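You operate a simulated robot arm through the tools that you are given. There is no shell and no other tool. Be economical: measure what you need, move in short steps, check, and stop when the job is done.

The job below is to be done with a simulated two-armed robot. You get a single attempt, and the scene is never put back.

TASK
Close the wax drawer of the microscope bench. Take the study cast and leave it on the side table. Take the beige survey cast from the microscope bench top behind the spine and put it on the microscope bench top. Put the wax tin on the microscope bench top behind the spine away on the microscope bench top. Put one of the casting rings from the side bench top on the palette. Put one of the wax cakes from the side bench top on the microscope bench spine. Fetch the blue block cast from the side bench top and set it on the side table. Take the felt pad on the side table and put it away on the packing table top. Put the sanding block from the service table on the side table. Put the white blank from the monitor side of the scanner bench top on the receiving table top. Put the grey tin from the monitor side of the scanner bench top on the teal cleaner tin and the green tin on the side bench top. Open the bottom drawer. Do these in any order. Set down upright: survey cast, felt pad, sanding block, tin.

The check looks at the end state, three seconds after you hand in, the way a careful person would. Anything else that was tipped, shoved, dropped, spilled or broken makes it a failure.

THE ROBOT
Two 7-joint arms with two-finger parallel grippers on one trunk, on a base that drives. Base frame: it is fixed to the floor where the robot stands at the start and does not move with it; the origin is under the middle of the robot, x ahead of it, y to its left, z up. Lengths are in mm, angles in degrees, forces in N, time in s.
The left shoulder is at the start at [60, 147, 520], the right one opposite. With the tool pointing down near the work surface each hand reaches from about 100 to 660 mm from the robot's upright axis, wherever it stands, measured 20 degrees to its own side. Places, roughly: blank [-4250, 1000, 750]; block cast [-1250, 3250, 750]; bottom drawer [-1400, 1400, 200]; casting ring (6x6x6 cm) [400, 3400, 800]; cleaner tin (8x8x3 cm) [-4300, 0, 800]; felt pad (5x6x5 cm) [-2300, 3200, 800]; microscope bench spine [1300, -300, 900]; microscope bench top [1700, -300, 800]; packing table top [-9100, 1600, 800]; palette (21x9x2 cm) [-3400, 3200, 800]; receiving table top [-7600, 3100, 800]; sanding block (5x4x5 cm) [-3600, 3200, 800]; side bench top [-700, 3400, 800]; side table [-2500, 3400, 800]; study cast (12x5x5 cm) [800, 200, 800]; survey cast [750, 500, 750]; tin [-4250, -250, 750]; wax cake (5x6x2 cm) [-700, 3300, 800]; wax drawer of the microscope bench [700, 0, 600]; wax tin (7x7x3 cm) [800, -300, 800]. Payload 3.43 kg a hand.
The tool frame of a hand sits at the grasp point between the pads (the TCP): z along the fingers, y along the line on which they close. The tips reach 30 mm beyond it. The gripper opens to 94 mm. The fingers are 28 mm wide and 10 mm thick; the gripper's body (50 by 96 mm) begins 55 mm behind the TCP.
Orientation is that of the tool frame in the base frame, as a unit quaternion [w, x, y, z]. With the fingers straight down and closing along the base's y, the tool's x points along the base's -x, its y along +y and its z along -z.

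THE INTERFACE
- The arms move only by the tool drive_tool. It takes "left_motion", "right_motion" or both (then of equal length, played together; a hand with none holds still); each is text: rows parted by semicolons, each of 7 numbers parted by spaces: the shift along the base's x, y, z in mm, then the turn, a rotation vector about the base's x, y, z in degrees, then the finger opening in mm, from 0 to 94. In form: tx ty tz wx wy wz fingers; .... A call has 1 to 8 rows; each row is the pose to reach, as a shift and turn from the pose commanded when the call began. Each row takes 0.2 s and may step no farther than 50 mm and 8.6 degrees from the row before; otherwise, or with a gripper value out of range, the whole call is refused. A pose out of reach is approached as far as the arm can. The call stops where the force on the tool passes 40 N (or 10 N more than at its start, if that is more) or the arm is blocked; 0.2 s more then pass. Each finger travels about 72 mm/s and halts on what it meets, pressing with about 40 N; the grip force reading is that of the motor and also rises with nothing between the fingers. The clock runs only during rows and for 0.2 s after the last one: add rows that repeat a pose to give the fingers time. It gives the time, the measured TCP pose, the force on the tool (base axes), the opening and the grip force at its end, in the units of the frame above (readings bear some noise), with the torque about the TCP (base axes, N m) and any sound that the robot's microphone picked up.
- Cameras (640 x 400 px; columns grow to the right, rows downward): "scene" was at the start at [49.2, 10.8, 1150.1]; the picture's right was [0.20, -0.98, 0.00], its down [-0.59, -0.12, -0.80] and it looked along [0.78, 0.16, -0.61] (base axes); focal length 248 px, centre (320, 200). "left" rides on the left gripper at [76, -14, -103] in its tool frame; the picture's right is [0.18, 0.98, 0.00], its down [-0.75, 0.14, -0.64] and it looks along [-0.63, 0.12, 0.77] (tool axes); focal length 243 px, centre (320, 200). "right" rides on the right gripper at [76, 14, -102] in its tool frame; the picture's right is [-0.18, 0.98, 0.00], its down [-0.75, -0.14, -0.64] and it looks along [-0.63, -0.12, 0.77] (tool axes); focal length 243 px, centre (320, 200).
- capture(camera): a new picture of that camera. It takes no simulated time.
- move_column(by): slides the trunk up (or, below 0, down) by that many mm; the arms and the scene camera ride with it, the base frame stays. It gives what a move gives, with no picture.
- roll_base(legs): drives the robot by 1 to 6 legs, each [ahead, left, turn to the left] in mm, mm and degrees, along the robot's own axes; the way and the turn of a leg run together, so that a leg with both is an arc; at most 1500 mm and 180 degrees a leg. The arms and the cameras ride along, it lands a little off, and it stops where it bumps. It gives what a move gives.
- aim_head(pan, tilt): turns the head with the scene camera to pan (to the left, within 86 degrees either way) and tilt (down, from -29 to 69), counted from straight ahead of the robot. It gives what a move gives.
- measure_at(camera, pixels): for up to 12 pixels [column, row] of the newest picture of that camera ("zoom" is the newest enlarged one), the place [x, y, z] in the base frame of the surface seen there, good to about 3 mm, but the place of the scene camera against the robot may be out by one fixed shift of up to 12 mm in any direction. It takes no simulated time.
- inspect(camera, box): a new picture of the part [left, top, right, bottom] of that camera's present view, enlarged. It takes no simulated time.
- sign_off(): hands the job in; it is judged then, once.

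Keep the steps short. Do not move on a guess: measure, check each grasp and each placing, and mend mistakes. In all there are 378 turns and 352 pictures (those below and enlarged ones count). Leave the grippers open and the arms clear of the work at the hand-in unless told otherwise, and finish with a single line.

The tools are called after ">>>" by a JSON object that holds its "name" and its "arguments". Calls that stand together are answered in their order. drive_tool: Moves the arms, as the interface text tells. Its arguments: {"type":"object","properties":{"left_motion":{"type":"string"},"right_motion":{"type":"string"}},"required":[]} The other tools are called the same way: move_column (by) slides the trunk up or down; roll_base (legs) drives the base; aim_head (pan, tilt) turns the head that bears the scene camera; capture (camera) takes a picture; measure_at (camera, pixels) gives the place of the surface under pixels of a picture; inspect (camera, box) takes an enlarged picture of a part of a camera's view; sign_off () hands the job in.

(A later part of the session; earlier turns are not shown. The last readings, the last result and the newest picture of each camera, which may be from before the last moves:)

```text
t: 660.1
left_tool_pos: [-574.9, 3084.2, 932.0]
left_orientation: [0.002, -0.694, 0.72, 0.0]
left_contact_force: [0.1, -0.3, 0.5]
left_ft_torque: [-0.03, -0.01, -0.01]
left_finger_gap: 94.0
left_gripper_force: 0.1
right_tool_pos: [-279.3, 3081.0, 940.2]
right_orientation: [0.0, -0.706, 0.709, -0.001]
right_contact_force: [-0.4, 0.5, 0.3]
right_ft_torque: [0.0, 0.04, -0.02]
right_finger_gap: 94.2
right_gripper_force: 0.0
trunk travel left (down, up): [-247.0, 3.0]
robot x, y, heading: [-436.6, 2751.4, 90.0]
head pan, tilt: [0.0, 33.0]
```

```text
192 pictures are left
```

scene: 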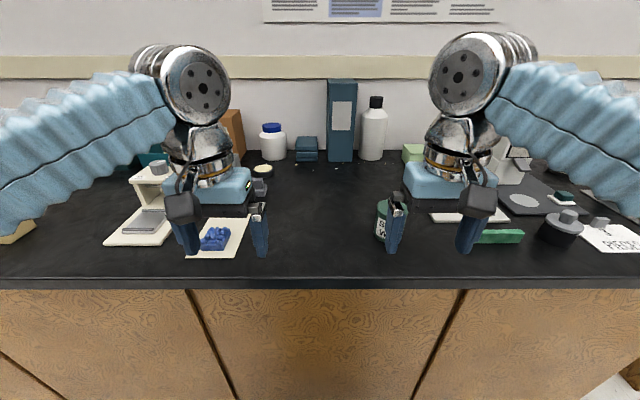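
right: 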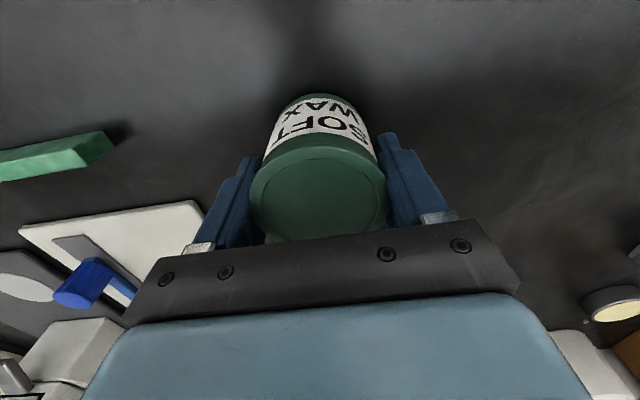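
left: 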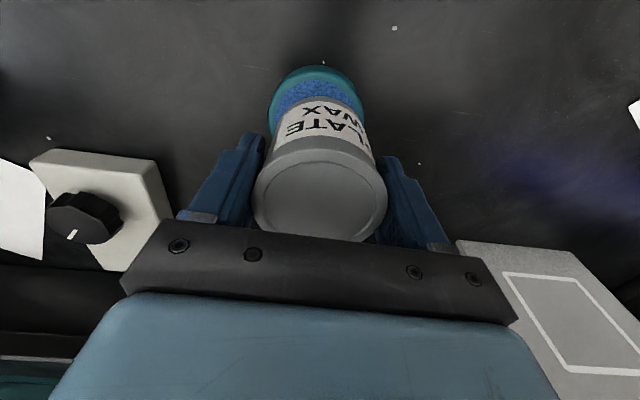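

Green tin placed. Now the blue block cast (the only blue item at the given place). Drive to it; the left hand will be turned 90°.

>>> {"name": "roll_base", "arguments": {"legs": [[-250, 0, 0], [0, 690, 0], [260, 0, 0]]}}

>>> {"name": "drive_tool", "arguments": {"left_motion": "0 0 0 0 0 8 94; 0 0 0 0 0 16 94; 0 0 0 0 0 24 94; 0 0 0 0 0 32 94; 0 0 0 0 0 40 94; 0 0 0 0 0 48 94; 0 0 0 0 0 56 94; 0 0 0 0 0 64 94"}}

```text
t: 666.8
left_tool_pos: [-1258.6, 3099.7, 932.8]
left_orientation: [0.002, -0.692, 0.722, 0.0]
left_contact_force: [0.2, 0.1, 0.6]
left_ft_torque: [0.04, 0.01, 0.02]
left_finger_gap: 93.9
left_gripper_force: 0.0
right_tool_pos: [-962.9, 3093.7, 941.1]
right_orientation: [0.001, -0.704, 0.711, 0.0]
right_contact_force: [0.1, -0.5, 0.1]
right_ft_torque: [0.03, -0.02, 0.01]
right_finger_gap: 93.9
right_gripper_force: 0.1
trunk travel left (down, up): [-247.0, 3.0]
robot x, y, heading: [-1123.7, 2766.0, 89.5]
head pan, tilt: [0.0, 33.0]
```

```text
t: 668.6
left_tool_pos: [-1259.0, 3100.7, 932.8]
left_orientation: [-0.001, 0.97, -0.244, -0.001]
left_contact_force: [-0.7, 0.1, 0.3]
left_ft_torque: [-0.02, 0.01, -0.01]
left_finger_gap: 93.9
left_gripper_force: 0.1
right_tool_pos: [-963.5, 3095.8, 941.3]
right_orientation: [0.001, -0.704, 0.71, -0.001]
right_contact_force: [0.4, -0.6, 0.2]
right_ft_torque: [-0.01, 0.0, 0.0]
right_finger_gap: 94.0
right_gripper_force: 0.1
trunk travel left (down, up): [-247.0, 3.0]
robot x, y, heading: [-1124.2, 2766.5, 89.3]
head pan, tilt: [0.0, 33.0]
```

>>> {"name": "drive_tool", "arguments": {"left_motion": "0 30 0 0 0 8 94; 0 60 0 0 0 16 94; -5 100 0 0 0 24 94; -8 140 0 0 0 30 94; -8 180 0 0 0 30 94"}}

>>> {"name": "capture", "arguments": {"camera": "left"}}

>>> {"name": "capture", "arguments": {"camera": "scene"}}

```text
t: 669.8
left_tool_pos: [-1265.9, 3280.3, 933.4]
left_orientation: [-0.002, 1.0, 0.015, 0.0]
left_contact_force: [0.1, 0.5, 0.5]
left_ft_torque: [0.06, 0.02, 0.01]
left_finger_gap: 94.0
left_gripper_force: 0.0
right_tool_pos: [-963.4, 3094.3, 942.6]
right_orientation: [0.001, -0.704, 0.71, -0.001]
right_contact_force: [-1.2, 0.2, 0.3]
right_ft_torque: [0.02, 0.01, 0.0]
right_finger_gap: 94.1
right_gripper_force: 0.1
trunk travel left (down, up): [-247.0, 3.0]
robot x, y, heading: [-1120.7, 2766.4, 89.5]
head pan, tilt: [0.0, 33.0]
```

```text
191 pictures are left
```

left: 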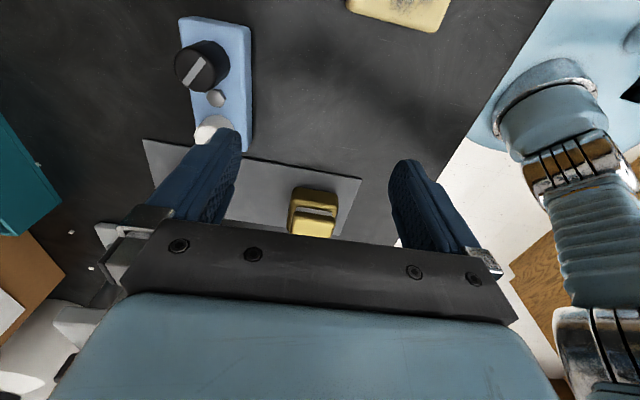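

```text
190 pictures are left
```

scene: 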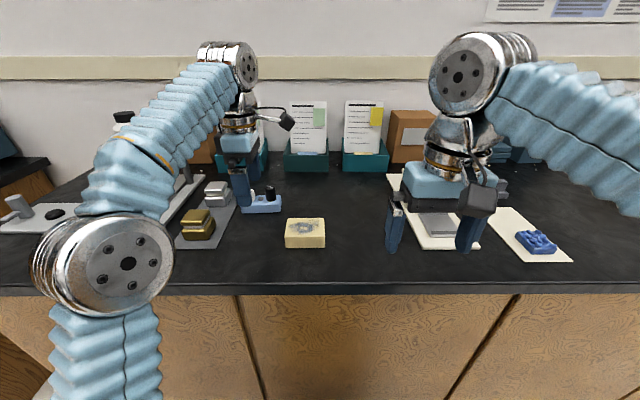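

>>> {"name": "measure_at", "arguments": {"camera": "left", "pixels": [[185, 22], [243, 28], [245, 120], [247, 148], [186, 100], [200, 20], [228, 70], [216, 98], [238, 90]]}}

```text
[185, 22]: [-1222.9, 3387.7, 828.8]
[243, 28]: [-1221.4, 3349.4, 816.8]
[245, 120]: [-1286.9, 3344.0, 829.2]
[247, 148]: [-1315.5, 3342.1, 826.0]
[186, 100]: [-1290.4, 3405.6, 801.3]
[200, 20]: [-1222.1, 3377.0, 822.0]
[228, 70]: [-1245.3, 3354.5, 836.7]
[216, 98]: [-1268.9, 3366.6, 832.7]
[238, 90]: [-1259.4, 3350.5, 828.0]
```

>>> {"name": "drive_tool", "arguments": {"left_motion": "-2 45 0 0 0 2 94; -4 87 0 0 0 2 94; -4 87 -40 0 0 2 94; -4 87 -75 0 0 2 94; -4 87 -98 0 0 2 94"}}

>>> {"name": "capture", "arguments": {"camera": "left"}}

```text
t: 671.0
left_tool_pos: [-1269.9, 3366.0, 834.3]
left_orientation: [-0.001, 0.999, 0.032, -0.001]
left_contact_force: [0.0, -1.0, 0.1]
left_ft_torque: [-0.02, 0.0, -0.03]
left_finger_gap: 93.8
left_gripper_force: 0.0
left hand out of reach, approached as far as the arm can: row 1, 2, 3
right_tool_pos: [-962.8, 3095.2, 942.4]
right_orientation: [0.001, -0.704, 0.711, -0.001]
right_contact_force: [-0.9, 0.5, -0.1]
right_ft_torque: [-0.01, -0.03, 0.0]
right_finger_gap: 93.8
right_gripper_force: 0.2
trunk travel left (down, up): [-247.0, 3.0]
robot x, y, heading: [-1122.5, 2767.2, 89.6]
head pan, tilt: [0.0, 33.0]
```

```text
189 pictures are left
```

left: 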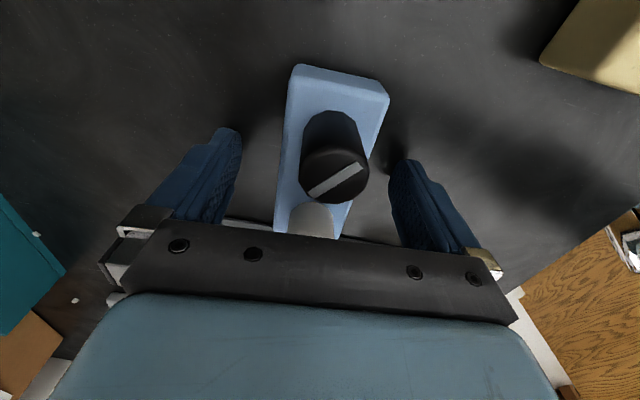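

Aligned. Close and lift slightly to test.

>>> {"name": "drive_tool", "arguments": {"left_motion": "0 0 0 0 0 0 60; 0 0 0 0 0 0 30; 0 0 0 0 0 0 20; 0 0 0 0 0 0 20; 0 0 8 0 0 0 20; 0 0 15 0 0 0 20"}}

>>> {"name": "capture", "arguments": {"camera": "left"}}

>>> {"name": "inspect", "arguments": {"camera": "scene", "box": [200, 150, 340, 260]}}

```text
t: 672.4
left_tool_pos: [-1270.6, 3366.1, 848.3]
left_orientation: [-0.001, 1.0, 0.032, 0.0]
left_contact_force: [-0.4, 0.2, -2.5]
left_ft_torque: [0.01, -0.02, 0.01]
left_finger_gap: 45.5
left_gripper_force: 40.4
right_tool_pos: [-964.0, 3094.8, 941.4]
right_orientation: [0.001, -0.704, 0.71, -0.001]
right_contact_force: [0.0, 0.1, 0.7]
right_ft_torque: [0.0, -0.01, -0.01]
right_finger_gap: 93.9
right_gripper_force: 0.1
trunk travel left (down, up): [-247.0, 3.0]
robot x, y, heading: [-1122.9, 2767.9, 89.5]
head pan, tilt: [0.0, 33.0]
```

```text
188 pictures are left
```

left: 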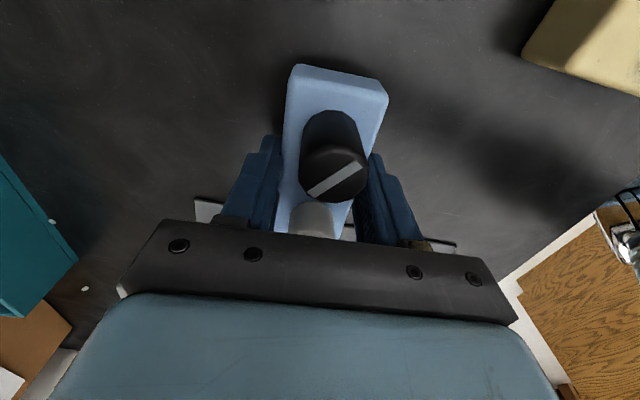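

```text
3.64 times, centred on (270, 205) of scene
```

zoom: 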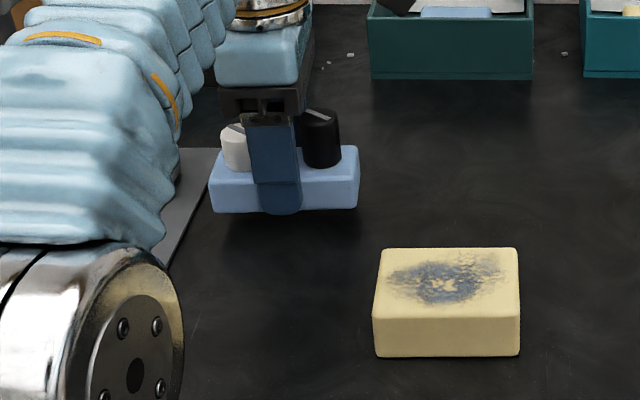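

It's held and free. Raise and retract.

>>> {"name": "drive_tool", "arguments": {"left_motion": "0 -15 25 0 0 0 20; 0 -45 45 0 0 0 20; 0 -90 60 0 0 0 20; 0 -135 75 0 0 0 20; 0 -180 85 0 0 0 20; 0 -225 85 0 0 0 20; 0 -265 85 0 0 0 20"}}

>>> {"name": "roll_base", "arguments": {"legs": [[-250, 0, 0.5], [0, 1350, 0]]}}

>>> {"name": "aim_head", "arguments": {"pan": 0, "tilt": 42}}

>>> {"name": "capture", "arguments": {"camera": "scene"}}

```text
t: 674.0
left_tool_pos: [-1269.7, 3102.8, 933.7]
left_orientation: [-0.001, 0.999, 0.032, -0.001]
left_contact_force: [-0.5, 0.0, -3.1]
left_ft_torque: [0.0, -0.01, 0.02]
left_finger_gap: 45.6
left_gripper_force: 39.8
right_tool_pos: [-962.8, 3094.2, 941.6]
right_orientation: [0.0, -0.704, 0.71, -0.001]
right_contact_force: [0.2, 1.1, -0.1]
right_ft_torque: [0.0, 0.04, -0.01]
right_finger_gap: 93.9
right_gripper_force: 0.1
trunk travel left (down, up): [-247.0, 3.0]
robot x, y, heading: [-1123.9, 2766.0, 89.5]
head pan, tilt: [0.0, 33.0]
```

```text
t: 682.1
left_tool_pos: [-2617.5, 2850.1, 934.1]
left_orientation: [-0.001, 0.999, 0.035, -0.001]
left_contact_force: [-0.8, 0.6, -2.9]
left_ft_torque: [0.01, -0.01, 0.02]
left_finger_gap: 45.5
left_gripper_force: 40.3
right_tool_pos: [-2309.5, 2844.8, 942.0]
right_orientation: [0.001, -0.707, 0.708, 0.0]
right_contact_force: [0.7, 0.3, -0.1]
right_ft_torque: [0.02, -0.01, 0.0]
right_finger_gap: 93.8
right_gripper_force: 0.0
trunk travel left (down, up): [-247.0, 3.0]
robot x, y, heading: [-2468.5, 2514.6, 90.0]
head pan, tilt: [0.0, 33.0]
```

```text
t: 682.8
left_tool_pos: [-2617.3, 2850.9, 933.2]
left_orientation: [-0.001, 0.999, 0.035, -0.002]
left_contact_force: [-0.1, -0.2, -3.1]
left_ft_torque: [0.0, 0.01, -0.01]
left_finger_gap: 45.5
left_gripper_force: 39.9
right_tool_pos: [-2309.4, 2843.9, 942.7]
right_orientation: [-0.001, 0.707, -0.707, 0.001]
right_contact_force: [0.9, 0.4, -0.7]
right_ft_torque: [0.01, 0.01, 0.02]
right_finger_gap: 94.0
right_gripper_force: 0.0
trunk travel left (down, up): [-247.0, 3.0]
robot x, y, heading: [-2466.7, 2516.5, 89.8]
head pan, tilt: [0.0, 42.0]
```

```text
186 pictures are left
```

scene: 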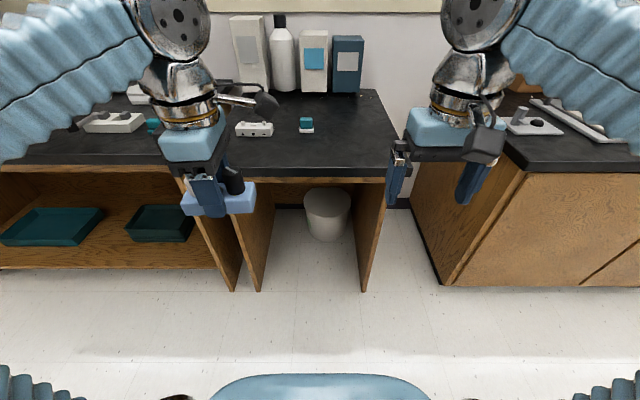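

>>> {"name": "roll_base", "arguments": {"legs": [[0, -215, 0], [255, 0, 0]]}}

>>> {"name": "drive_tool", "arguments": {"left_motion": "0 45 -5 0 0 0 20; 0 90 -20 0 0 0 20; 0 135 -40 0 0 0 20; 0 175 -65 0 0 0 20; 0 185 -95 0 0 0 20; 0 185 -113 0 0 0 20"}}

>>> {"name": "capture", "arguments": {"camera": "scene"}}

>>> {"name": "capture", "arguments": {"camera": "left"}}

```text
t: 686.0
left_tool_pos: [-2402.5, 3106.9, 934.8]
left_orientation: [-0.001, 0.999, 0.035, -0.001]
left_contact_force: [0.5, 0.0, -4.1]
left_ft_torque: [0.03, 0.01, 0.0]
left_finger_gap: 45.4
left_gripper_force: 40.8
right_tool_pos: [-2095.9, 3101.9, 941.4]
right_orientation: [0.001, -0.706, 0.708, -0.001]
right_contact_force: [0.6, -0.2, -0.3]
right_ft_torque: [0.02, -0.01, -0.02]
right_finger_gap: 93.9
right_gripper_force: 0.1
trunk travel left (down, up): [-247.0, 3.0]
robot x, y, heading: [-2253.9, 2770.8, 90.0]
head pan, tilt: [0.0, 42.0]
```

```text
t: 687.4
left_tool_pos: [-2401.5, 3293.0, 820.1]
left_orientation: [-0.001, 0.999, 0.035, 0.0]
left_contact_force: [-0.1, -0.3, -2.9]
left_ft_torque: [0.04, -0.03, -0.01]
left_finger_gap: 45.5
left_gripper_force: 40.3
right_tool_pos: [-2095.7, 3100.6, 943.5]
right_orientation: [0.001, -0.706, 0.708, 0.0]
right_contact_force: [-0.6, -1.0, 0.4]
right_ft_torque: [-0.02, -0.02, -0.04]
right_finger_gap: 94.0
right_gripper_force: 0.0
trunk travel left (down, up): [-247.0, 3.0]
robot x, y, heading: [-2250.5, 2771.9, 90.0]
head pan, tilt: [0.0, 42.0]
```

```text
185 pictures are left
```

scene: 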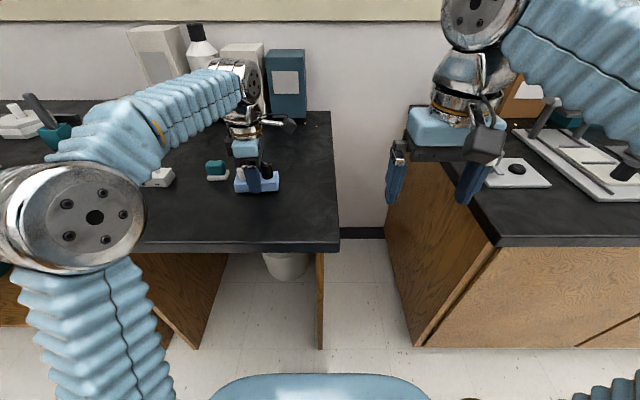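

```text
184 pictures are left
```

left: 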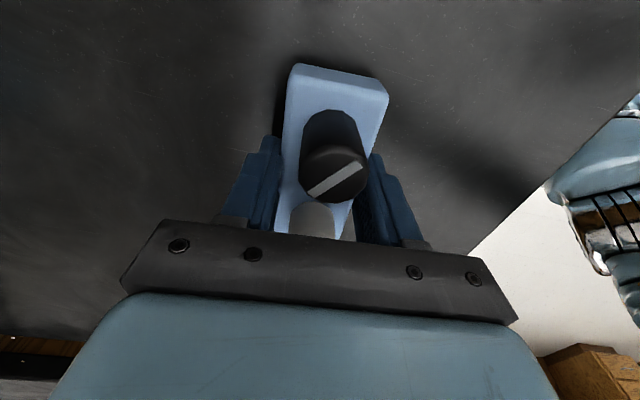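

>>> {"name": "drive_tool", "arguments": {"left_motion": "0 0 -3 0 0 0 20; 0 0 -5 0 0 0 20; 0 0 -6 0 0 0 20; 0 0 -7 0 0 0 20"}}

```text
t: 688.4
left_tool_pos: [-2401.9, 3291.9, 814.4]
left_orientation: [-0.001, 0.999, 0.035, -0.001]
left_contact_force: [-1.7, -0.3, 5.4]
left_ft_torque: [-0.26, 0.39, -0.04]
left_finger_gap: 45.3
left_gripper_force: 40.0
right_tool_pos: [-2095.8, 3100.1, 943.0]
right_orientation: [0.0, 0.707, -0.707, 0.001]
right_contact_force: [1.1, 0.4, -0.7]
right_ft_torque: [-0.01, 0.03, 0.04]
right_finger_gap: 94.1
right_gripper_force: 0.0
trunk travel left (down, up): [-247.0, 3.0]
robot x, y, heading: [-2251.9, 2768.7, 89.6]
head pan, tilt: [0.0, 42.0]
```

Contact. Release, lift and retract.

>>> {"name": "drive_tool", "arguments": {"left_motion": "0 0 0 0 0 0 50; 0 0 0 0 0 0 75; 0 0 0 0 0 0 94; 0 0 0 0 0 0 94; 0 0 30 0 0 0 94; 0 0 70 0 0 0 94; 0 -35 95 0 0 0 94; 0 -75 110 0 0 0 94"}}

>>> {"name": "drive_tool", "arguments": {"left_motion": "0 -40 0 0 0 0 94; 0 -80 0 0 0 -8 94; 0 -110 0 0 0 -16 94; 0 -110 0 0 0 -24 94; 0 -110 0 0 0 -32 94; 0 -110 0 0 0 -40 94; 0 -110 0 0 0 -48 94; 0 -110 0 0 0 -56 94"}}

>>> {"name": "drive_tool", "arguments": {"left_motion": "0 0 0 0 0 -8 94; 0 0 0 0 0 -16 94; 0 0 0 0 0 -24 94; 0 0 0 0 0 -32 94; 0 0 0 0 0 -38 94"}}

>>> {"name": "capture", "arguments": {"camera": "scene"}}

```text
t: 690.1
left_tool_pos: [-2402.3, 3213.4, 921.7]
left_orientation: [-0.001, 0.999, 0.035, -0.002]
left_contact_force: [0.2, 0.8, -0.2]
left_ft_torque: [-0.07, 0.01, -0.02]
left_finger_gap: 93.8
left_gripper_force: 0.0
right_tool_pos: [-2094.4, 3100.4, 942.0]
right_orientation: [0.001, -0.706, 0.708, -0.001]
right_contact_force: [0.3, -0.1, 0.5]
right_ft_torque: [0.0, 0.01, 0.01]
right_finger_gap: 94.0
right_gripper_force: 0.0
trunk travel left (down, up): [-247.0, 3.0]
robot x, y, heading: [-2254.0, 2770.6, 89.9]
head pan, tilt: [0.0, 42.0]
```

```text
t: 692.0
left_tool_pos: [-2401.7, 3105.7, 923.9]
left_orientation: [-0.002, 0.898, -0.44, 0.001]
left_contact_force: [-0.1, -1.2, 0.3]
left_ft_torque: [0.02, 0.01, -0.02]
left_finger_gap: 93.9
left_gripper_force: 0.0
right_tool_pos: [-2095.4, 3100.3, 941.6]
right_orientation: [0.001, -0.707, 0.707, 0.0]
right_contact_force: [-0.1, 0.1, -0.6]
right_ft_torque: [0.01, 0.0, 0.02]
right_finger_gap: 94.2
right_gripper_force: 0.1
trunk travel left (down, up): [-247.0, 3.0]
robot x, y, heading: [-2248.8, 2775.4, 90.1]
head pan, tilt: [0.0, 42.0]
```

```text
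t: 693.1
left_tool_pos: [-2402.6, 3106.2, 923.1]
left_orientation: [0.001, -0.706, 0.708, 0.0]
left_contact_force: [-0.4, 0.0, -0.1]
left_ft_torque: [-0.02, 0.01, 0.03]
left_finger_gap: 94.1
left_gripper_force: 0.1
right_tool_pos: [-2096.3, 3099.7, 942.4]
right_orientation: [0.0, -0.706, 0.708, -0.001]
right_contact_force: [1.0, -0.1, 0.4]
right_ft_torque: [0.01, -0.03, -0.02]
right_finger_gap: 93.9
right_gripper_force: 0.1
trunk travel left (down, up): [-247.0, 3.0]
robot x, y, heading: [-2251.9, 2772.1, 89.8]
head pan, tilt: [0.0, 42.0]
```

```text
183 pictures are left
```

scene: 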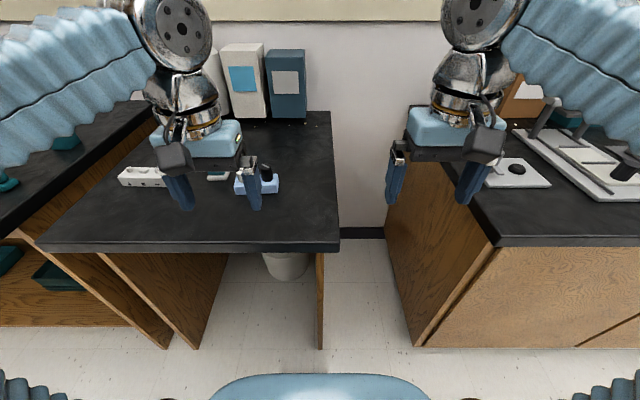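

All side-table items are placed. Now the bottom drawer of the middle island at (-1400,1400,200): drive into the aisle and look.

>>> {"name": "roll_base", "arguments": {"legs": [[-450, 0, 0], [0, -790, 0], [0, -790, 0], [0, 0, 90]]}}

>>> {"name": "roll_base", "arguments": {"legs": [[0, 880, 0]]}}

>>> {"name": "aim_head", "arguments": {"pan": 0, "tilt": 60}}

>>> {"name": "capture", "arguments": {"camera": "scene"}}

```text
t: 707.4
left_tool_pos: [-996.0, 2152.3, 925.1]
left_orientation: [-0.001, 1.0, -0.014, 0.0]
left_contact_force: [-0.3, -0.8, 0.0]
left_ft_torque: [0.01, 0.01, 0.05]
left_finger_gap: 93.9
left_gripper_force: 0.1
right_tool_pos: [-981.9, 2458.2, 942.8]
right_orientation: [-0.001, 1.0, -0.015, 0.0]
right_contact_force: [0.0, -0.4, 0.7]
right_ft_torque: [-0.01, 0.02, -0.05]
right_finger_gap: 93.9
right_gripper_force: 0.1
trunk travel left (down, up): [-247.0, 3.0]
robot x, y, heading: [-657.7, 2294.7, 178.3]
head pan, tilt: [0.0, 42.0]
```

```text
t: 712.1
left_tool_pos: [-1017.8, 1268.3, 922.4]
left_orientation: [-0.001, 1.0, -0.011, -0.001]
left_contact_force: [0.6, -0.8, -0.4]
left_ft_torque: [0.0, -0.01, 0.0]
left_finger_gap: 94.0
left_gripper_force: 0.0
right_tool_pos: [-1004.9, 1574.4, 942.9]
right_orientation: [-0.001, 1.0, -0.011, 0.0]
right_contact_force: [-0.2, -0.2, 0.4]
right_ft_torque: [0.05, 0.01, -0.02]
right_finger_gap: 93.8
right_gripper_force: 0.0
trunk travel left (down, up): [-247.0, 3.0]
robot x, y, heading: [-681.2, 1411.4, 178.6]
head pan, tilt: [0.0, 42.0]
```

```text
t: 712.9
left_tool_pos: [-1017.2, 1268.9, 923.7]
left_orientation: [-0.001, 1.0, -0.011, -0.001]
left_contact_force: [-0.4, -0.1, -0.5]
left_ft_torque: [-0.01, -0.02, -0.01]
left_finger_gap: 94.0
left_gripper_force: 0.2
right_tool_pos: [-1005.0, 1574.7, 942.2]
right_orientation: [-0.001, 1.0, -0.011, 0.0]
right_contact_force: [0.6, -0.2, 0.7]
right_ft_torque: [0.04, 0.03, 0.01]
right_finger_gap: 94.2
right_gripper_force: 0.0
trunk travel left (down, up): [-247.0, 3.0]
robot x, y, heading: [-678.8, 1409.4, 178.7]
head pan, tilt: [0.0, 60.0]
```

```text
182 pictures are left
```

scene: 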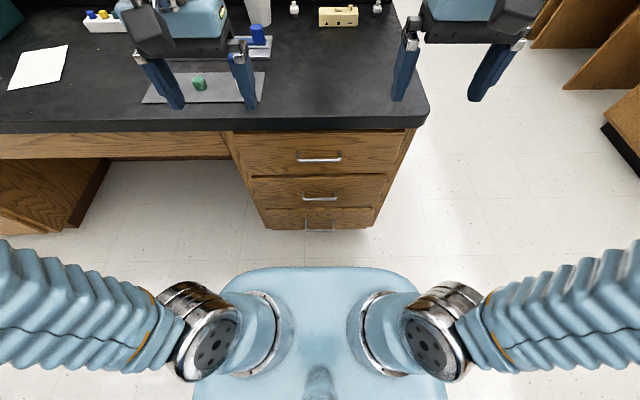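

Three drawers at y≈1400; measure the bottom handle.

>>> {"name": "inspect", "arguments": {"camera": "scene", "box": [230, 130, 410, 240]}}

>>> {"name": "measure_at", "arguments": {"camera": "zoom", "pixels": [[310, 325], [315, 310], [270, 330], [355, 330], [320, 350], [315, 230], [310, 90], [150, 290], [490, 290]]}}

```text
3.56 times, centred on (320, 185) of scene
```

zoom: 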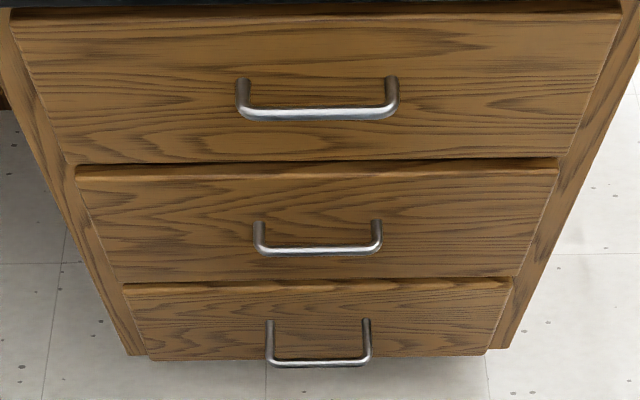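

```text
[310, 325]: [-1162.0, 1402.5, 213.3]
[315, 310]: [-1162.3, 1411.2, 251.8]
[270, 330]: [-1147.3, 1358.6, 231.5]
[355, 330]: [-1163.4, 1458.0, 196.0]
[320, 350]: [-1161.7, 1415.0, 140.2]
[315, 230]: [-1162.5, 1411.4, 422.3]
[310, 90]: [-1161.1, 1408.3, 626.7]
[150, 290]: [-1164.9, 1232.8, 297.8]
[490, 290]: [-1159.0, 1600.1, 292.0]
```

>>> {"name": "measure_at", "arguments": {"camera": "zoom", "pixels": [[318, 361], [318, 363], [290, 362], [345, 362], [269, 345], [367, 345], [268, 325], [366, 322]]}}

```text
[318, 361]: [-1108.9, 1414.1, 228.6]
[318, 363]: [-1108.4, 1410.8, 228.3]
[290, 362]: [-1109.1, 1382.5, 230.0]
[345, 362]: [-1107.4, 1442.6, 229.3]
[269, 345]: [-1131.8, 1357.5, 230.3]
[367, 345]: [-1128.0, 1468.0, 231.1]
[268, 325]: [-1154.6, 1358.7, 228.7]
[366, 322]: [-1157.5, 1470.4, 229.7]
```

Handle bar: x≈-1110, y 1360–1468, z≈229. I'll shift the robot right so the left hand faces it, and lower the trunk.

>>> {"name": "roll_base", "arguments": {"legs": [[-60, -130, 1.3]]}}

>>> {"name": "drive_tool", "arguments": {"left_motion": "0 0 0 0 0 8 60; 0 0 0 0 0 16 60; 0 0 0 0 0 24 60; 0 0 0 0 0 32 60; 0 0 0 0 0 40 60; 0 0 0 0 0 48 60; 0 0 0 0 0 56 60; 0 0 0 0 0 64 60"}}

>>> {"name": "drive_tool", "arguments": {"left_motion": "0 0 0 0 0 8 60; 0 0 0 0 0 16 60; 0 0 0 0 0 24 60; 0 0 0 0 0 26 60"}}

>>> {"name": "move_column", "arguments": {"by": -225}}

```text
t: 714.2
left_tool_pos: [-952.1, 1391.6, 923.7]
left_orientation: [-0.001, 1.0, 0.001, -0.001]
left_contact_force: [0.4, 0.1, -0.1]
left_ft_torque: [0.02, 0.05, -0.01]
left_finger_gap: 94.0
left_gripper_force: 0.0
right_tool_pos: [-946.5, 1698.1, 943.1]
right_orientation: [-0.001, 1.0, 0.0, 0.0]
right_contact_force: [-1.1, 0.1, -0.5]
right_ft_torque: [0.06, 0.0, 0.04]
right_finger_gap: 93.9
right_gripper_force: 0.0
trunk travel left (down, up): [-247.0, 3.0]
robot x, y, heading: [-614.6, 1541.2, -179.8]
head pan, tilt: [0.0, 60.0]
```

```text
t: 716.0
left_tool_pos: [-952.3, 1392.0, 924.0]
left_orientation: [-0.001, 0.847, 0.532, -0.001]
left_contact_force: [-0.7, 0.1, -0.1]
left_ft_torque: [0.01, 0.0, -0.01]
left_finger_gap: 60.0
left_gripper_force: 0.1
right_tool_pos: [-947.2, 1699.5, 942.7]
right_orientation: [-0.001, 1.0, -0.001, 0.0]
right_contact_force: [0.0, 0.5, -0.8]
right_ft_torque: [0.02, 0.0, -0.02]
right_finger_gap: 93.9
right_gripper_force: 0.0
trunk travel left (down, up): [-247.0, 3.0]
robot x, y, heading: [-617.8, 1542.4, -180.1]
head pan, tilt: [0.0, 60.0]
```

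```text
t: 717.0
left_tool_pos: [-950.4, 1391.7, 923.6]
left_orientation: [0.0, 0.705, 0.709, -0.001]
left_contact_force: [0.0, 0.3, -0.9]
left_ft_torque: [0.0, -0.01, 0.0]
left_finger_gap: 59.9
left_gripper_force: 0.0
right_tool_pos: [-948.1, 1698.9, 943.0]
right_orientation: [0.0, 1.0, 0.0, 0.0]
right_contact_force: [-0.5, 0.1, -0.7]
right_ft_torque: [-0.01, -0.02, 0.0]
right_finger_gap: 93.9
right_gripper_force: 0.1
trunk travel left (down, up): [-247.0, 3.0]
robot x, y, heading: [-614.1, 1543.6, -180.1]
head pan, tilt: [0.0, 60.0]
```

```text
t: 719.4
left_tool_pos: [-952.2, 1393.0, 700.0]
left_orientation: [0.0, 0.706, 0.708, -0.002]
left_contact_force: [0.1, -0.3, 0.0]
left_ft_torque: [-0.04, -0.01, 0.01]
left_finger_gap: 60.0
left_gripper_force: 0.0
right_tool_pos: [-946.8, 1698.6, 717.2]
right_orientation: [-0.001, 1.0, 0.001, 0.0]
right_contact_force: [0.6, 1.0, -0.1]
right_ft_torque: [-0.02, 0.01, 0.01]
right_finger_gap: 94.1
right_gripper_force: 0.1
trunk travel left (down, up): [-22.0, 228.0]
robot x, y, heading: [-619.4, 1543.2, -180.1]
head pan, tilt: [0.0, 60.0]
```

Lower and pitch the hand forward in front of the drawers.

>>> {"name": "drive_tool", "arguments": {"left_motion": "0 2 -45 0 8 0 60; 0 5 -90 0 16 0 60; 0 8 -135 0 24 0 60; 0 11 -180 0 32 0 60; 0 14 -225 0 40 0 60; 0 17 -270 0 48 0 60; 0 20 -315 0 56 0 60; 0 20 -360 0 64 0 60"}}

>>> {"name": "capture", "arguments": {"camera": "scene"}}

>>> {"name": "capture", "arguments": {"camera": "left"}}

```text
t: 721.2
left_tool_pos: [-956.2, 1646.5, 486.4]
left_orientation: [-0.526, 0.615, 0.585, -0.052]
left_contact_force: [-0.3, -0.4, 0.3]
left_ft_torque: [-0.02, -0.01, 0.0]
left_finger_gap: 60.3
left_gripper_force: 0.0
left hand out of reach, approached as far as the arm can: row 5, 6, 7, 8
right_tool_pos: [-945.7, 1698.2, 716.3]
right_orientation: [0.0, 1.0, 0.001, 0.0]
right_contact_force: [0.4, 0.1, -0.7]
right_ft_torque: [0.01, -0.03, -0.03]
right_finger_gap: 94.2
right_gripper_force: 0.0
trunk travel left (down, up): [-22.0, 228.0]
robot x, y, heading: [-620.0, 1545.6, -180.0]
head pan, tilt: [0.0, 60.0]
stopped in row 8 (left hand): the arm was blocked; the commanded pose is now the measured one
```

```text
180 pictures are left
```

scene: 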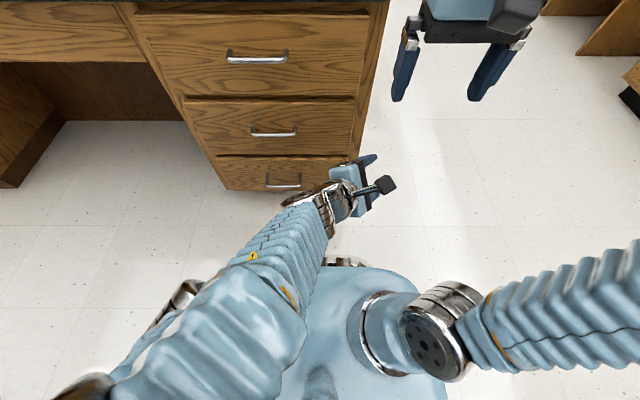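

```text
179 pictures are left
```

left: 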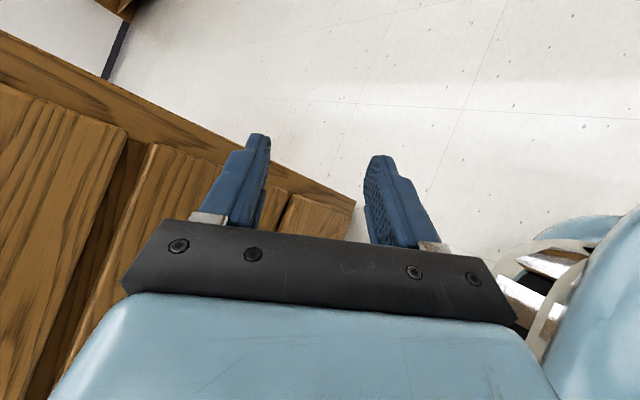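

The arm got blocked with no contact force. Undo this: raise and untilt the left hand.

>>> {"name": "drive_tool", "arguments": {"left_motion": "0 -15 30 0 -8 0 60; 0 -45 60 0 -16 0 60; 0 -80 90 0 -24 0 60; 0 -120 115 0 -32 0 60; 0 -155 140 0 -40 0 60; 0 -190 165 0 -48 0 60; 0 -220 190 0 -56 0 60; 0 -250 215 0 -62 0 60"}}

>>> {"name": "capture", "arguments": {"camera": "scene"}}

```text
t: 723.0
left_tool_pos: [-958.3, 1394.9, 704.5]
left_orientation: [-0.148, 0.553, 0.774, 0.271]
left_contact_force: [-0.6, -0.2, 0.4]
left_ft_torque: [-0.03, 0.0, 0.04]
left_finger_gap: 60.0
left_gripper_force: 0.0
right_tool_pos: [-946.3, 1698.5, 717.3]
right_orientation: [-0.002, 1.0, 0.002, 0.0]
right_contact_force: [0.0, 0.7, -0.2]
right_ft_torque: [0.01, 0.02, -0.03]
right_finger_gap: 94.2
right_gripper_force: 0.0
trunk travel left (down, up): [-22.0, 228.0]
robot x, y, heading: [-615.9, 1541.6, -180.1]
head pan, tilt: [0.0, 60.0]
```

```text
178 pictures are left
```

scene: 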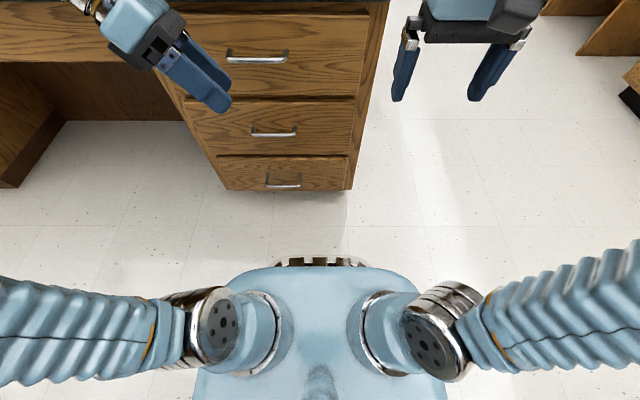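

Straighten the hand again (fingers down), then test a different approach with the hand farther out.

>>> {"name": "drive_tool", "arguments": {"left_motion": "0 0 0 -6.9 2 -3.6 60; 0 0 0 -13.9 4 -7.2 60; 0 0 0 -20.8 6 -10.8 60; 0 0 0 -27.8 8 -14.5 60; 0 0 0 -34.7 10.1 -18.1 60"}}

>>> {"name": "drive_tool", "arguments": {"left_motion": "-10 0 -20 0 8 0 60; -20 0 -40 0 16 0 60; -30 0 -60 0 24 0 60; -40 0 -80 0 32 0 60; -50 0 -100 0 40 0 60"}}

>>> {"name": "capture", "arguments": {"camera": "scene"}}

```text
t: 724.2
left_tool_pos: [-958.3, 1395.1, 703.7]
left_orientation: [0.001, 0.707, 0.708, -0.001]
left_contact_force: [0.0, -1.4, 0.6]
left_ft_torque: [0.03, -0.02, -0.01]
left_finger_gap: 59.9
left_gripper_force: 0.1
right_tool_pos: [-946.3, 1699.1, 716.9]
right_orientation: [-0.001, 1.0, 0.002, 0.0]
right_contact_force: [-0.1, 0.1, 0.3]
right_ft_torque: [0.0, 0.0, 0.03]
right_finger_gap: 93.8
right_gripper_force: 0.1
trunk travel left (down, up): [-22.0, 228.0]
robot x, y, heading: [-620.7, 1543.1, -180.0]
head pan, tilt: [0.0, 60.0]
```

```text
t: 725.4
left_tool_pos: [-1006.6, 1395.7, 602.3]
left_orientation: [-0.242, 0.664, 0.665, -0.242]
left_contact_force: [0.0, -0.2, 0.4]
left_ft_torque: [-0.04, 0.0, 0.01]
left_finger_gap: 59.9
left_gripper_force: 0.0
right_tool_pos: [-945.9, 1699.0, 717.8]
right_orientation: [0.0, 1.0, 0.0, 0.0]
right_contact_force: [-0.1, 0.1, -0.1]
right_ft_torque: [-0.01, 0.0, 0.01]
right_finger_gap: 93.7
right_gripper_force: 0.0
trunk travel left (down, up): [-22.0, 228.0]
robot x, y, heading: [-614.9, 1543.5, -180.1]
head pan, tilt: [0.0, 60.0]
```

```text
177 pictures are left
```

scene: 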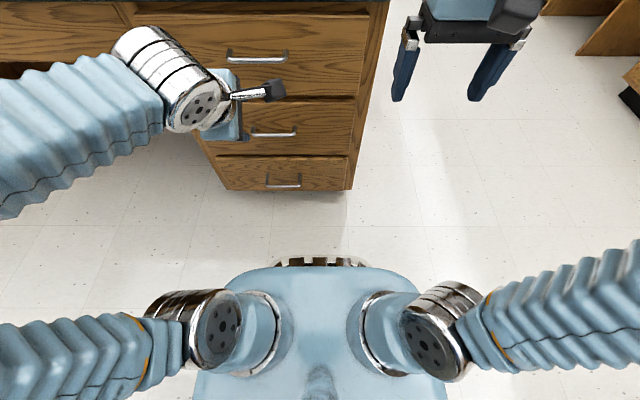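

Works. Continue lowering at this distance.

>>> {"name": "drive_tool", "arguments": {"left_motion": "0 4 -40 0 4 0 60; 0 8 -80 0 8 0 60; 0 12 -120 0 12 0 60; 0 16 -160 0 16 0 60; 0 18 -200 0 18 0 60; 0 18 -240 0 20 0 60"}}

>>> {"name": "capture", "arguments": {"camera": "scene"}}

```text
t: 726.5
left_tool_pos: [-1052.9, 1483.5, 477.8]
left_orientation: [-0.426, 0.609, 0.636, -0.204]
left_contact_force: [-0.1, -0.1, 0.3]
left_ft_torque: [0.03, 0.0, -0.01]
left_finger_gap: 60.2
left_gripper_force: 0.0
left hand out of reach, approached as far as the arm can: row 3, 4, 5
right_tool_pos: [-945.3, 1699.3, 716.9]
right_orientation: [-0.001, 1.0, 0.0, -0.002]
right_contact_force: [0.5, 1.0, 1.0]
right_ft_torque: [-0.04, 0.01, 0.0]
right_finger_gap: 94.2
right_gripper_force: 0.1
trunk travel left (down, up): [-22.0, 228.0]
robot x, y, heading: [-620.6, 1540.4, 180.0]
head pan, tilt: [0.0, 60.0]
stopped in row 5 (left hand): the arm was blocked; the commanded pose is now the measured one
```

```text
176 pictures are left
```

scene: 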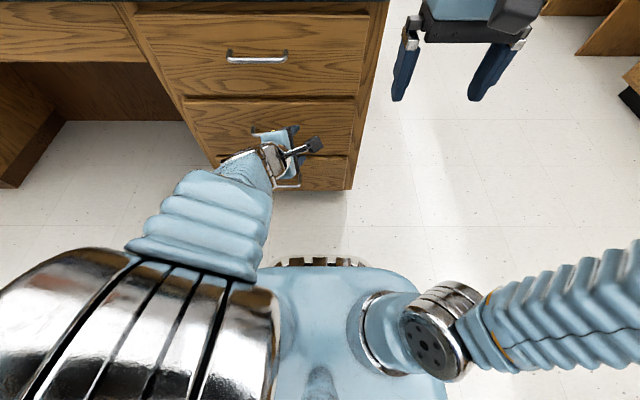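

The arm can't fold that close; low poses need the hand ~600+ mm away. I'll raise the hand, and approach the drawer diagonally from farther (also clear of the chair).

>>> {"name": "drive_tool", "arguments": {"left_motion": "20 -20 35 0 -4 0 60; 40 -45 75 0 -8 0 60; 46 -65 110 0 -12 0 60; 46 -85 150 0 -16 0 60; 46 -85 190 0 -20 0 60; 46 -85 225 0 -20 0 60"}}

>>> {"name": "roll_base", "arguments": {"legs": [[-40, -300, 0], [0, -160, 30]]}}

>>> {"name": "capture", "arguments": {"camera": "scene"}}

```text
refused: row 2 steps farther than a row can; nothing moved
```

```text
t: 730.0
left_tool_pos: [-964.8, 1724.4, 477.5]
left_orientation: [-0.357, 0.421, 0.774, -0.309]
left_contact_force: [-0.1, 0.5, 0.7]
left_ft_torque: [0.01, -0.01, -0.04]
left_finger_gap: 59.9
left_gripper_force: 0.1
right_tool_pos: [-981.3, 1965.8, 717.8]
right_orientation: [-0.001, 0.965, 0.262, -0.001]
right_contact_force: [0.2, -0.2, -0.6]
right_ft_torque: [0.01, -0.01, 0.02]
right_finger_gap: 94.1
right_gripper_force: 0.0
trunk travel left (down, up): [-22.0, 228.0]
robot x, y, heading: [-617.9, 1997.4, -149.9]
head pan, tilt: [0.0, 60.0]
```

```text
175 pictures are left
```

scene: 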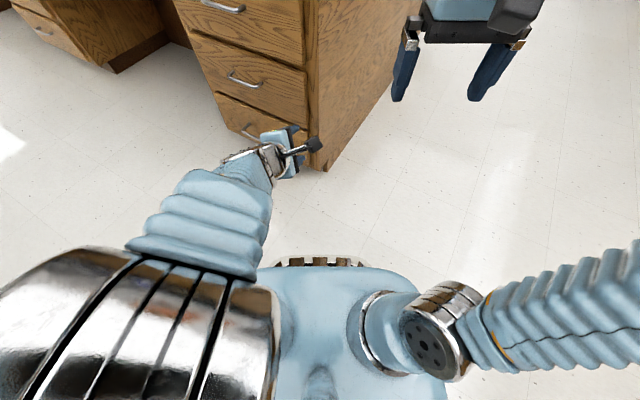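

Now at heading 210°, handle is 763 mm away at 20° left. Move the left hand outward/down to a pre-grasp point with fingers pinching vertically.

>>> {"name": "drive_tool", "arguments": {"left_motion": "-9 -34 -15 -3.8 -1.8 1.5 60; -19 -68 -32 -7.6 -3.6 2.9 60; -28 -101 -52 -11.4 -5.5 4.4 60; -38 -135 -75 -15.2 -7.3 5.8 60; -47 -169 -100 -15.2 -7.3 5.8 60; -57 -203 -125 -15.2 -7.3 5.8 60; -66 -236 -150 -15.2 -7.3 5.8 60; -76 -270 -175 -15.2 -7.3 5.8 60"}}

>>> {"name": "capture", "arguments": {"camera": "scene"}}

>>> {"name": "capture", "arguments": {"camera": "left"}}

```text
t: 731.9
left_tool_pos: [-1037.8, 1483.8, 319.3]
left_orientation: [-0.233, 0.444, 0.768, -0.398]
left_contact_force: [0.0, 0.1, -0.5]
left_ft_torque: [-0.03, 0.0, 0.0]
left_finger_gap: 59.8
left_gripper_force: 0.0
left hand out of reach, approached as far as the arm can: row 8
right_tool_pos: [-982.2, 1963.5, 716.8]
right_orientation: [-0.001, 0.965, 0.262, 0.0]
right_contact_force: [-0.4, 0.4, -0.1]
right_ft_torque: [0.0, 0.01, 0.04]
right_finger_gap: 93.9
right_gripper_force: 0.0
trunk travel left (down, up): [-22.0, 228.0]
robot x, y, heading: [-617.4, 1996.2, -149.7]
head pan, tilt: [0.0, 60.0]
```

```text
174 pictures are left
```

scene: 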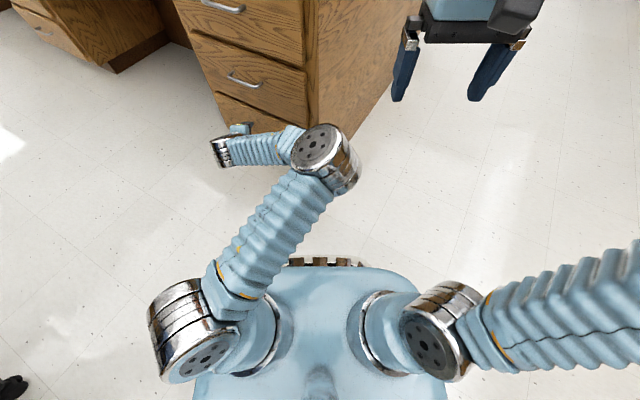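

```text
173 pictures are left
```

left: 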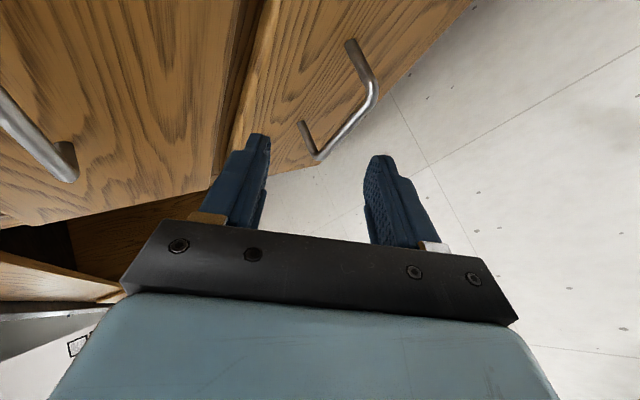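

Orientation is right. Measure the handle with the left camera.

>>> {"name": "measure_at", "arguments": {"camera": "left", "pixels": [[349, 122], [365, 100], [333, 145], [372, 85], [322, 155], [355, 55], [300, 125], [40, 130]]}}

```text
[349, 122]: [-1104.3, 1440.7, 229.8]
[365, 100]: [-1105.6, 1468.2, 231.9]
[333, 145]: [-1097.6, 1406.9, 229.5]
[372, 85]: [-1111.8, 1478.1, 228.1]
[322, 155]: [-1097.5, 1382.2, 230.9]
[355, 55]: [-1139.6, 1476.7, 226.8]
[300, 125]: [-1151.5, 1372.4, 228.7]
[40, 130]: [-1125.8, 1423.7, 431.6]
```

Handle centre (-1104,1425,230). Approach along the finger direction.

>>> {"name": "drive_tool", "arguments": {"left_motion": "-1 -12 -20 0 0 0 70; -2 -22 -37 0 0 0 70; -24 -35 -55 0 0 0 70; -45 -47 -72 0 0 0 70; -66 -59 -89 0 0 0 70"}}

>>> {"name": "capture", "arguments": {"camera": "left"}}

```text
t: 733.0
left_tool_pos: [-1081.2, 1507.0, 286.9]
left_orientation: [-0.232, 0.443, 0.768, -0.399]
left_contact_force: [0.6, 0.9, 0.4]
left_ft_torque: [0.04, -0.02, 0.0]
left_finger_gap: 69.9
left_gripper_force: 0.1
left hand out of reach, approached as far as the arm can: row 1, 2, 3, 4, 5
right_tool_pos: [-980.9, 1964.3, 717.8]
right_orientation: [-0.001, 0.965, 0.261, 0.0]
right_contact_force: [0.1, 0.4, -0.2]
right_ft_torque: [-0.02, -0.01, -0.01]
right_finger_gap: 94.0
right_gripper_force: 0.0
trunk travel left (down, up): [-22.0, 228.0]
robot x, y, heading: [-617.1, 1996.2, -149.7]
head pan, tilt: [0.0, 60.0]
```

```text
172 pictures are left
```

left: 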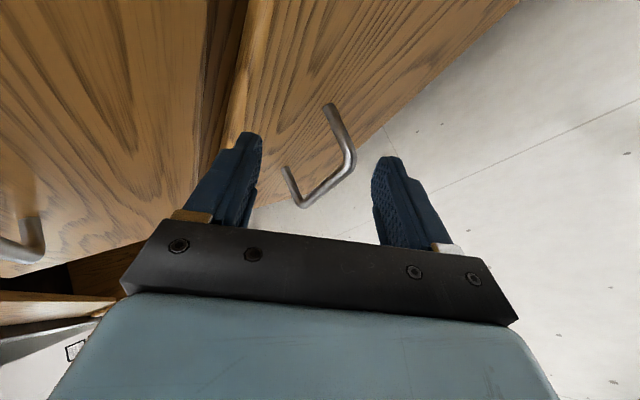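

Too far for this pose. Retract the hand and bring the base ~90 mm closer.

>>> {"name": "drive_tool", "arguments": {"left_motion": "23 13 20 0 0 0 70; 47 27 40 0 0 0 70; 71 41 60 0 0 0 70; 90 60 70 0 0 0 70"}}

>>> {"name": "roll_base", "arguments": {"legs": [[95, 35, 0]]}}

>>> {"name": "capture", "arguments": {"camera": "left"}}

```text
t: 734.0
left_tool_pos: [-993.3, 1567.2, 355.5]
left_orientation: [-0.233, 0.444, 0.768, -0.398]
left_contact_force: [0.5, -0.6, -0.3]
left_ft_torque: [-0.02, 0.04, 0.04]
left_finger_gap: 69.9
left_gripper_force: 0.1
right_tool_pos: [-981.9, 1964.2, 717.3]
right_orientation: [-0.001, 0.965, 0.261, 0.0]
right_contact_force: [1.2, 0.4, -0.3]
right_ft_torque: [0.02, -0.02, 0.0]
right_finger_gap: 93.8
right_gripper_force: 0.0
trunk travel left (down, up): [-22.0, 228.0]
robot x, y, heading: [-620.8, 1996.6, -149.5]
head pan, tilt: [0.0, 60.0]
```

```text
t: 735.2
left_tool_pos: [-1058.5, 1487.7, 355.5]
left_orientation: [-0.233, 0.443, 0.768, -0.399]
left_contact_force: [0.4, 0.6, -1.0]
left_ft_torque: [-0.03, -0.01, 0.0]
left_finger_gap: 69.9
left_gripper_force: 0.0
right_tool_pos: [-1045.9, 1885.5, 716.0]
right_orientation: [-0.001, 0.965, 0.262, -0.001]
right_contact_force: [0.5, 0.4, 0.7]
right_ft_torque: [0.02, 0.01, 0.01]
right_finger_gap: 94.3
right_gripper_force: 0.1
trunk travel left (down, up): [-22.0, 228.0]
robot x, y, heading: [-684.1, 1916.2, -149.5]
head pan, tilt: [0.0, 60.0]
```

```text
171 pictures are left
```

left: 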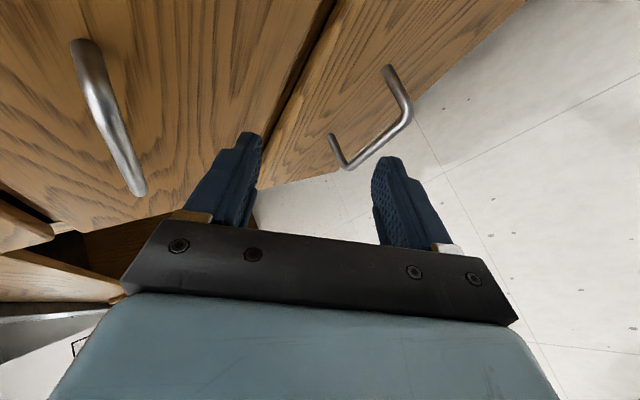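

>>> {"name": "drive_tool", "arguments": {"left_motion": "6 -8 -25 0 0 0 70; 12 -17 -50 0 0 0 70; 18 -26 -73 0 0 0 70"}}

```text
t: 736.0
left_tool_pos: [-1041.4, 1462.6, 284.1]
left_orientation: [-0.233, 0.444, 0.768, -0.398]
left_contact_force: [-0.3, -0.2, 0.3]
left_ft_torque: [0.02, 0.01, 0.03]
left_finger_gap: 70.1
left_gripper_force: 0.0
right_tool_pos: [-1046.1, 1885.8, 718.2]
right_orientation: [-0.002, 0.965, 0.261, -0.001]
right_contact_force: [0.1, -0.5, 0.0]
right_ft_torque: [0.01, -0.01, 0.0]
right_finger_gap: 94.2
right_gripper_force: 0.0
trunk travel left (down, up): [-22.0, 228.0]
robot x, y, heading: [-684.6, 1916.7, -149.7]
head pan, tilt: [0.0, 60.0]
```

Pre-grasp reached exactly. Now go in along the finger axis.

>>> {"name": "drive_tool", "arguments": {"left_motion": "-21 -12 -17 0 0 0 70; -42 -24 -35 0 0 0 70; -62 -36 -52 0 0 0 70"}}

>>> {"name": "capture", "arguments": {"camera": "left"}}

```text
t: 736.8
left_tool_pos: [-1102.5, 1450.7, 249.4]
left_orientation: [-0.232, 0.444, 0.768, -0.398]
left_contact_force: [0.2, 1.1, -1.1]
left_ft_torque: [0.01, 0.01, -0.01]
left_finger_gap: 70.0
left_gripper_force: 0.1
left hand out of reach, approached as far as the arm can: row 2, 3
right_tool_pos: [-1044.8, 1885.2, 717.4]
right_orientation: [0.0, 0.965, 0.261, -0.001]
right_contact_force: [-0.8, 0.2, 0.3]
right_ft_torque: [0.0, 0.03, 0.02]
right_finger_gap: 94.2
right_gripper_force: 0.2
trunk travel left (down, up): [-22.0, 228.0]
robot x, y, heading: [-680.8, 1917.7, -150.1]
head pan, tilt: [0.0, 60.0]
```

```text
170 pictures are left
```

left: 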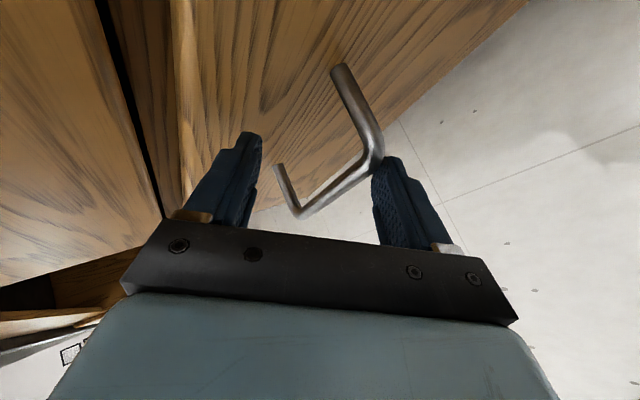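

Close but out of reach by ~25 mm. Back off, and bring the base 50 mm closer again.

>>> {"name": "drive_tool", "arguments": {"left_motion": "22 13 18 0 0 0 70; 45 26 37 0 0 0 70; 65 45 52 0 0 0 70; 80 70 60 0 0 0 70"}}

>>> {"name": "roll_base", "arguments": {"legs": [[50, 40, 0]]}}

```text
t: 737.8
left_tool_pos: [-1022.5, 1521.2, 309.1]
left_orientation: [-0.234, 0.444, 0.768, -0.398]
left_contact_force: [0.9, -0.3, -0.2]
left_ft_torque: [0.01, 0.02, -0.03]
left_finger_gap: 69.7
left_gripper_force: 0.0
right_tool_pos: [-1045.8, 1886.4, 717.5]
right_orientation: [-0.002, 0.965, 0.262, 0.0]
right_contact_force: [0.1, 0.3, -0.5]
right_ft_torque: [0.03, -0.04, -0.01]
right_finger_gap: 93.9
right_gripper_force: 0.0
trunk travel left (down, up): [-22.0, 228.0]
robot x, y, heading: [-683.3, 1919.0, -149.8]
head pan, tilt: [0.0, 60.0]
```

```text
t: 738.8
left_tool_pos: [-1046.3, 1460.1, 310.6]
left_orientation: [-0.232, 0.443, 0.768, -0.399]
left_contact_force: [-0.8, -0.7, -0.4]
left_ft_torque: [0.01, 0.0, 0.0]
left_finger_gap: 69.9
left_gripper_force: 0.0
right_tool_pos: [-1068.2, 1826.1, 717.6]
right_orientation: [-0.001, 0.965, 0.262, 0.0]
right_contact_force: [0.8, 1.5, 0.8]
right_ft_torque: [0.01, 0.0, 0.0]
right_finger_gap: 94.2
right_gripper_force: 0.0
trunk travel left (down, up): [-22.0, 228.0]
robot x, y, heading: [-707.6, 1858.4, -149.9]
head pan, tilt: [0.0, 60.0]
```

>>> {"name": "drive_tool", "arguments": {"left_motion": "6 2 -29 0 0 0 70; -15 -10 -46 0 0 0 70; -36 -22 -63 0 0 0 70; -58 -35 -80 0 0 0 70"}}

>>> {"name": "capture", "arguments": {"camera": "left"}}

```text
t: 739.8
left_tool_pos: [-1104.6, 1423.1, 231.0]
left_orientation: [-0.234, 0.443, 0.768, -0.399]
left_contact_force: [-0.3, 0.6, 0.1]
left_ft_torque: [-0.01, -0.02, -0.01]
left_finger_gap: 70.1
left_gripper_force: 0.1
right_tool_pos: [-1068.2, 1825.9, 717.3]
right_orientation: [-0.001, 0.965, 0.262, 0.0]
right_contact_force: [-0.6, 0.2, -0.4]
right_ft_torque: [-0.05, 0.02, 0.01]
right_finger_gap: 93.8
right_gripper_force: 0.1
trunk travel left (down, up): [-22.0, 228.0]
robot x, y, heading: [-706.8, 1860.6, -149.7]
head pan, tilt: [0.0, 60.0]
```

```text
169 pictures are left
```

left: 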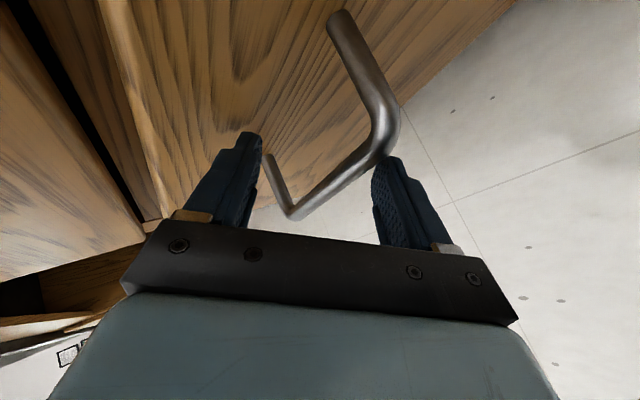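

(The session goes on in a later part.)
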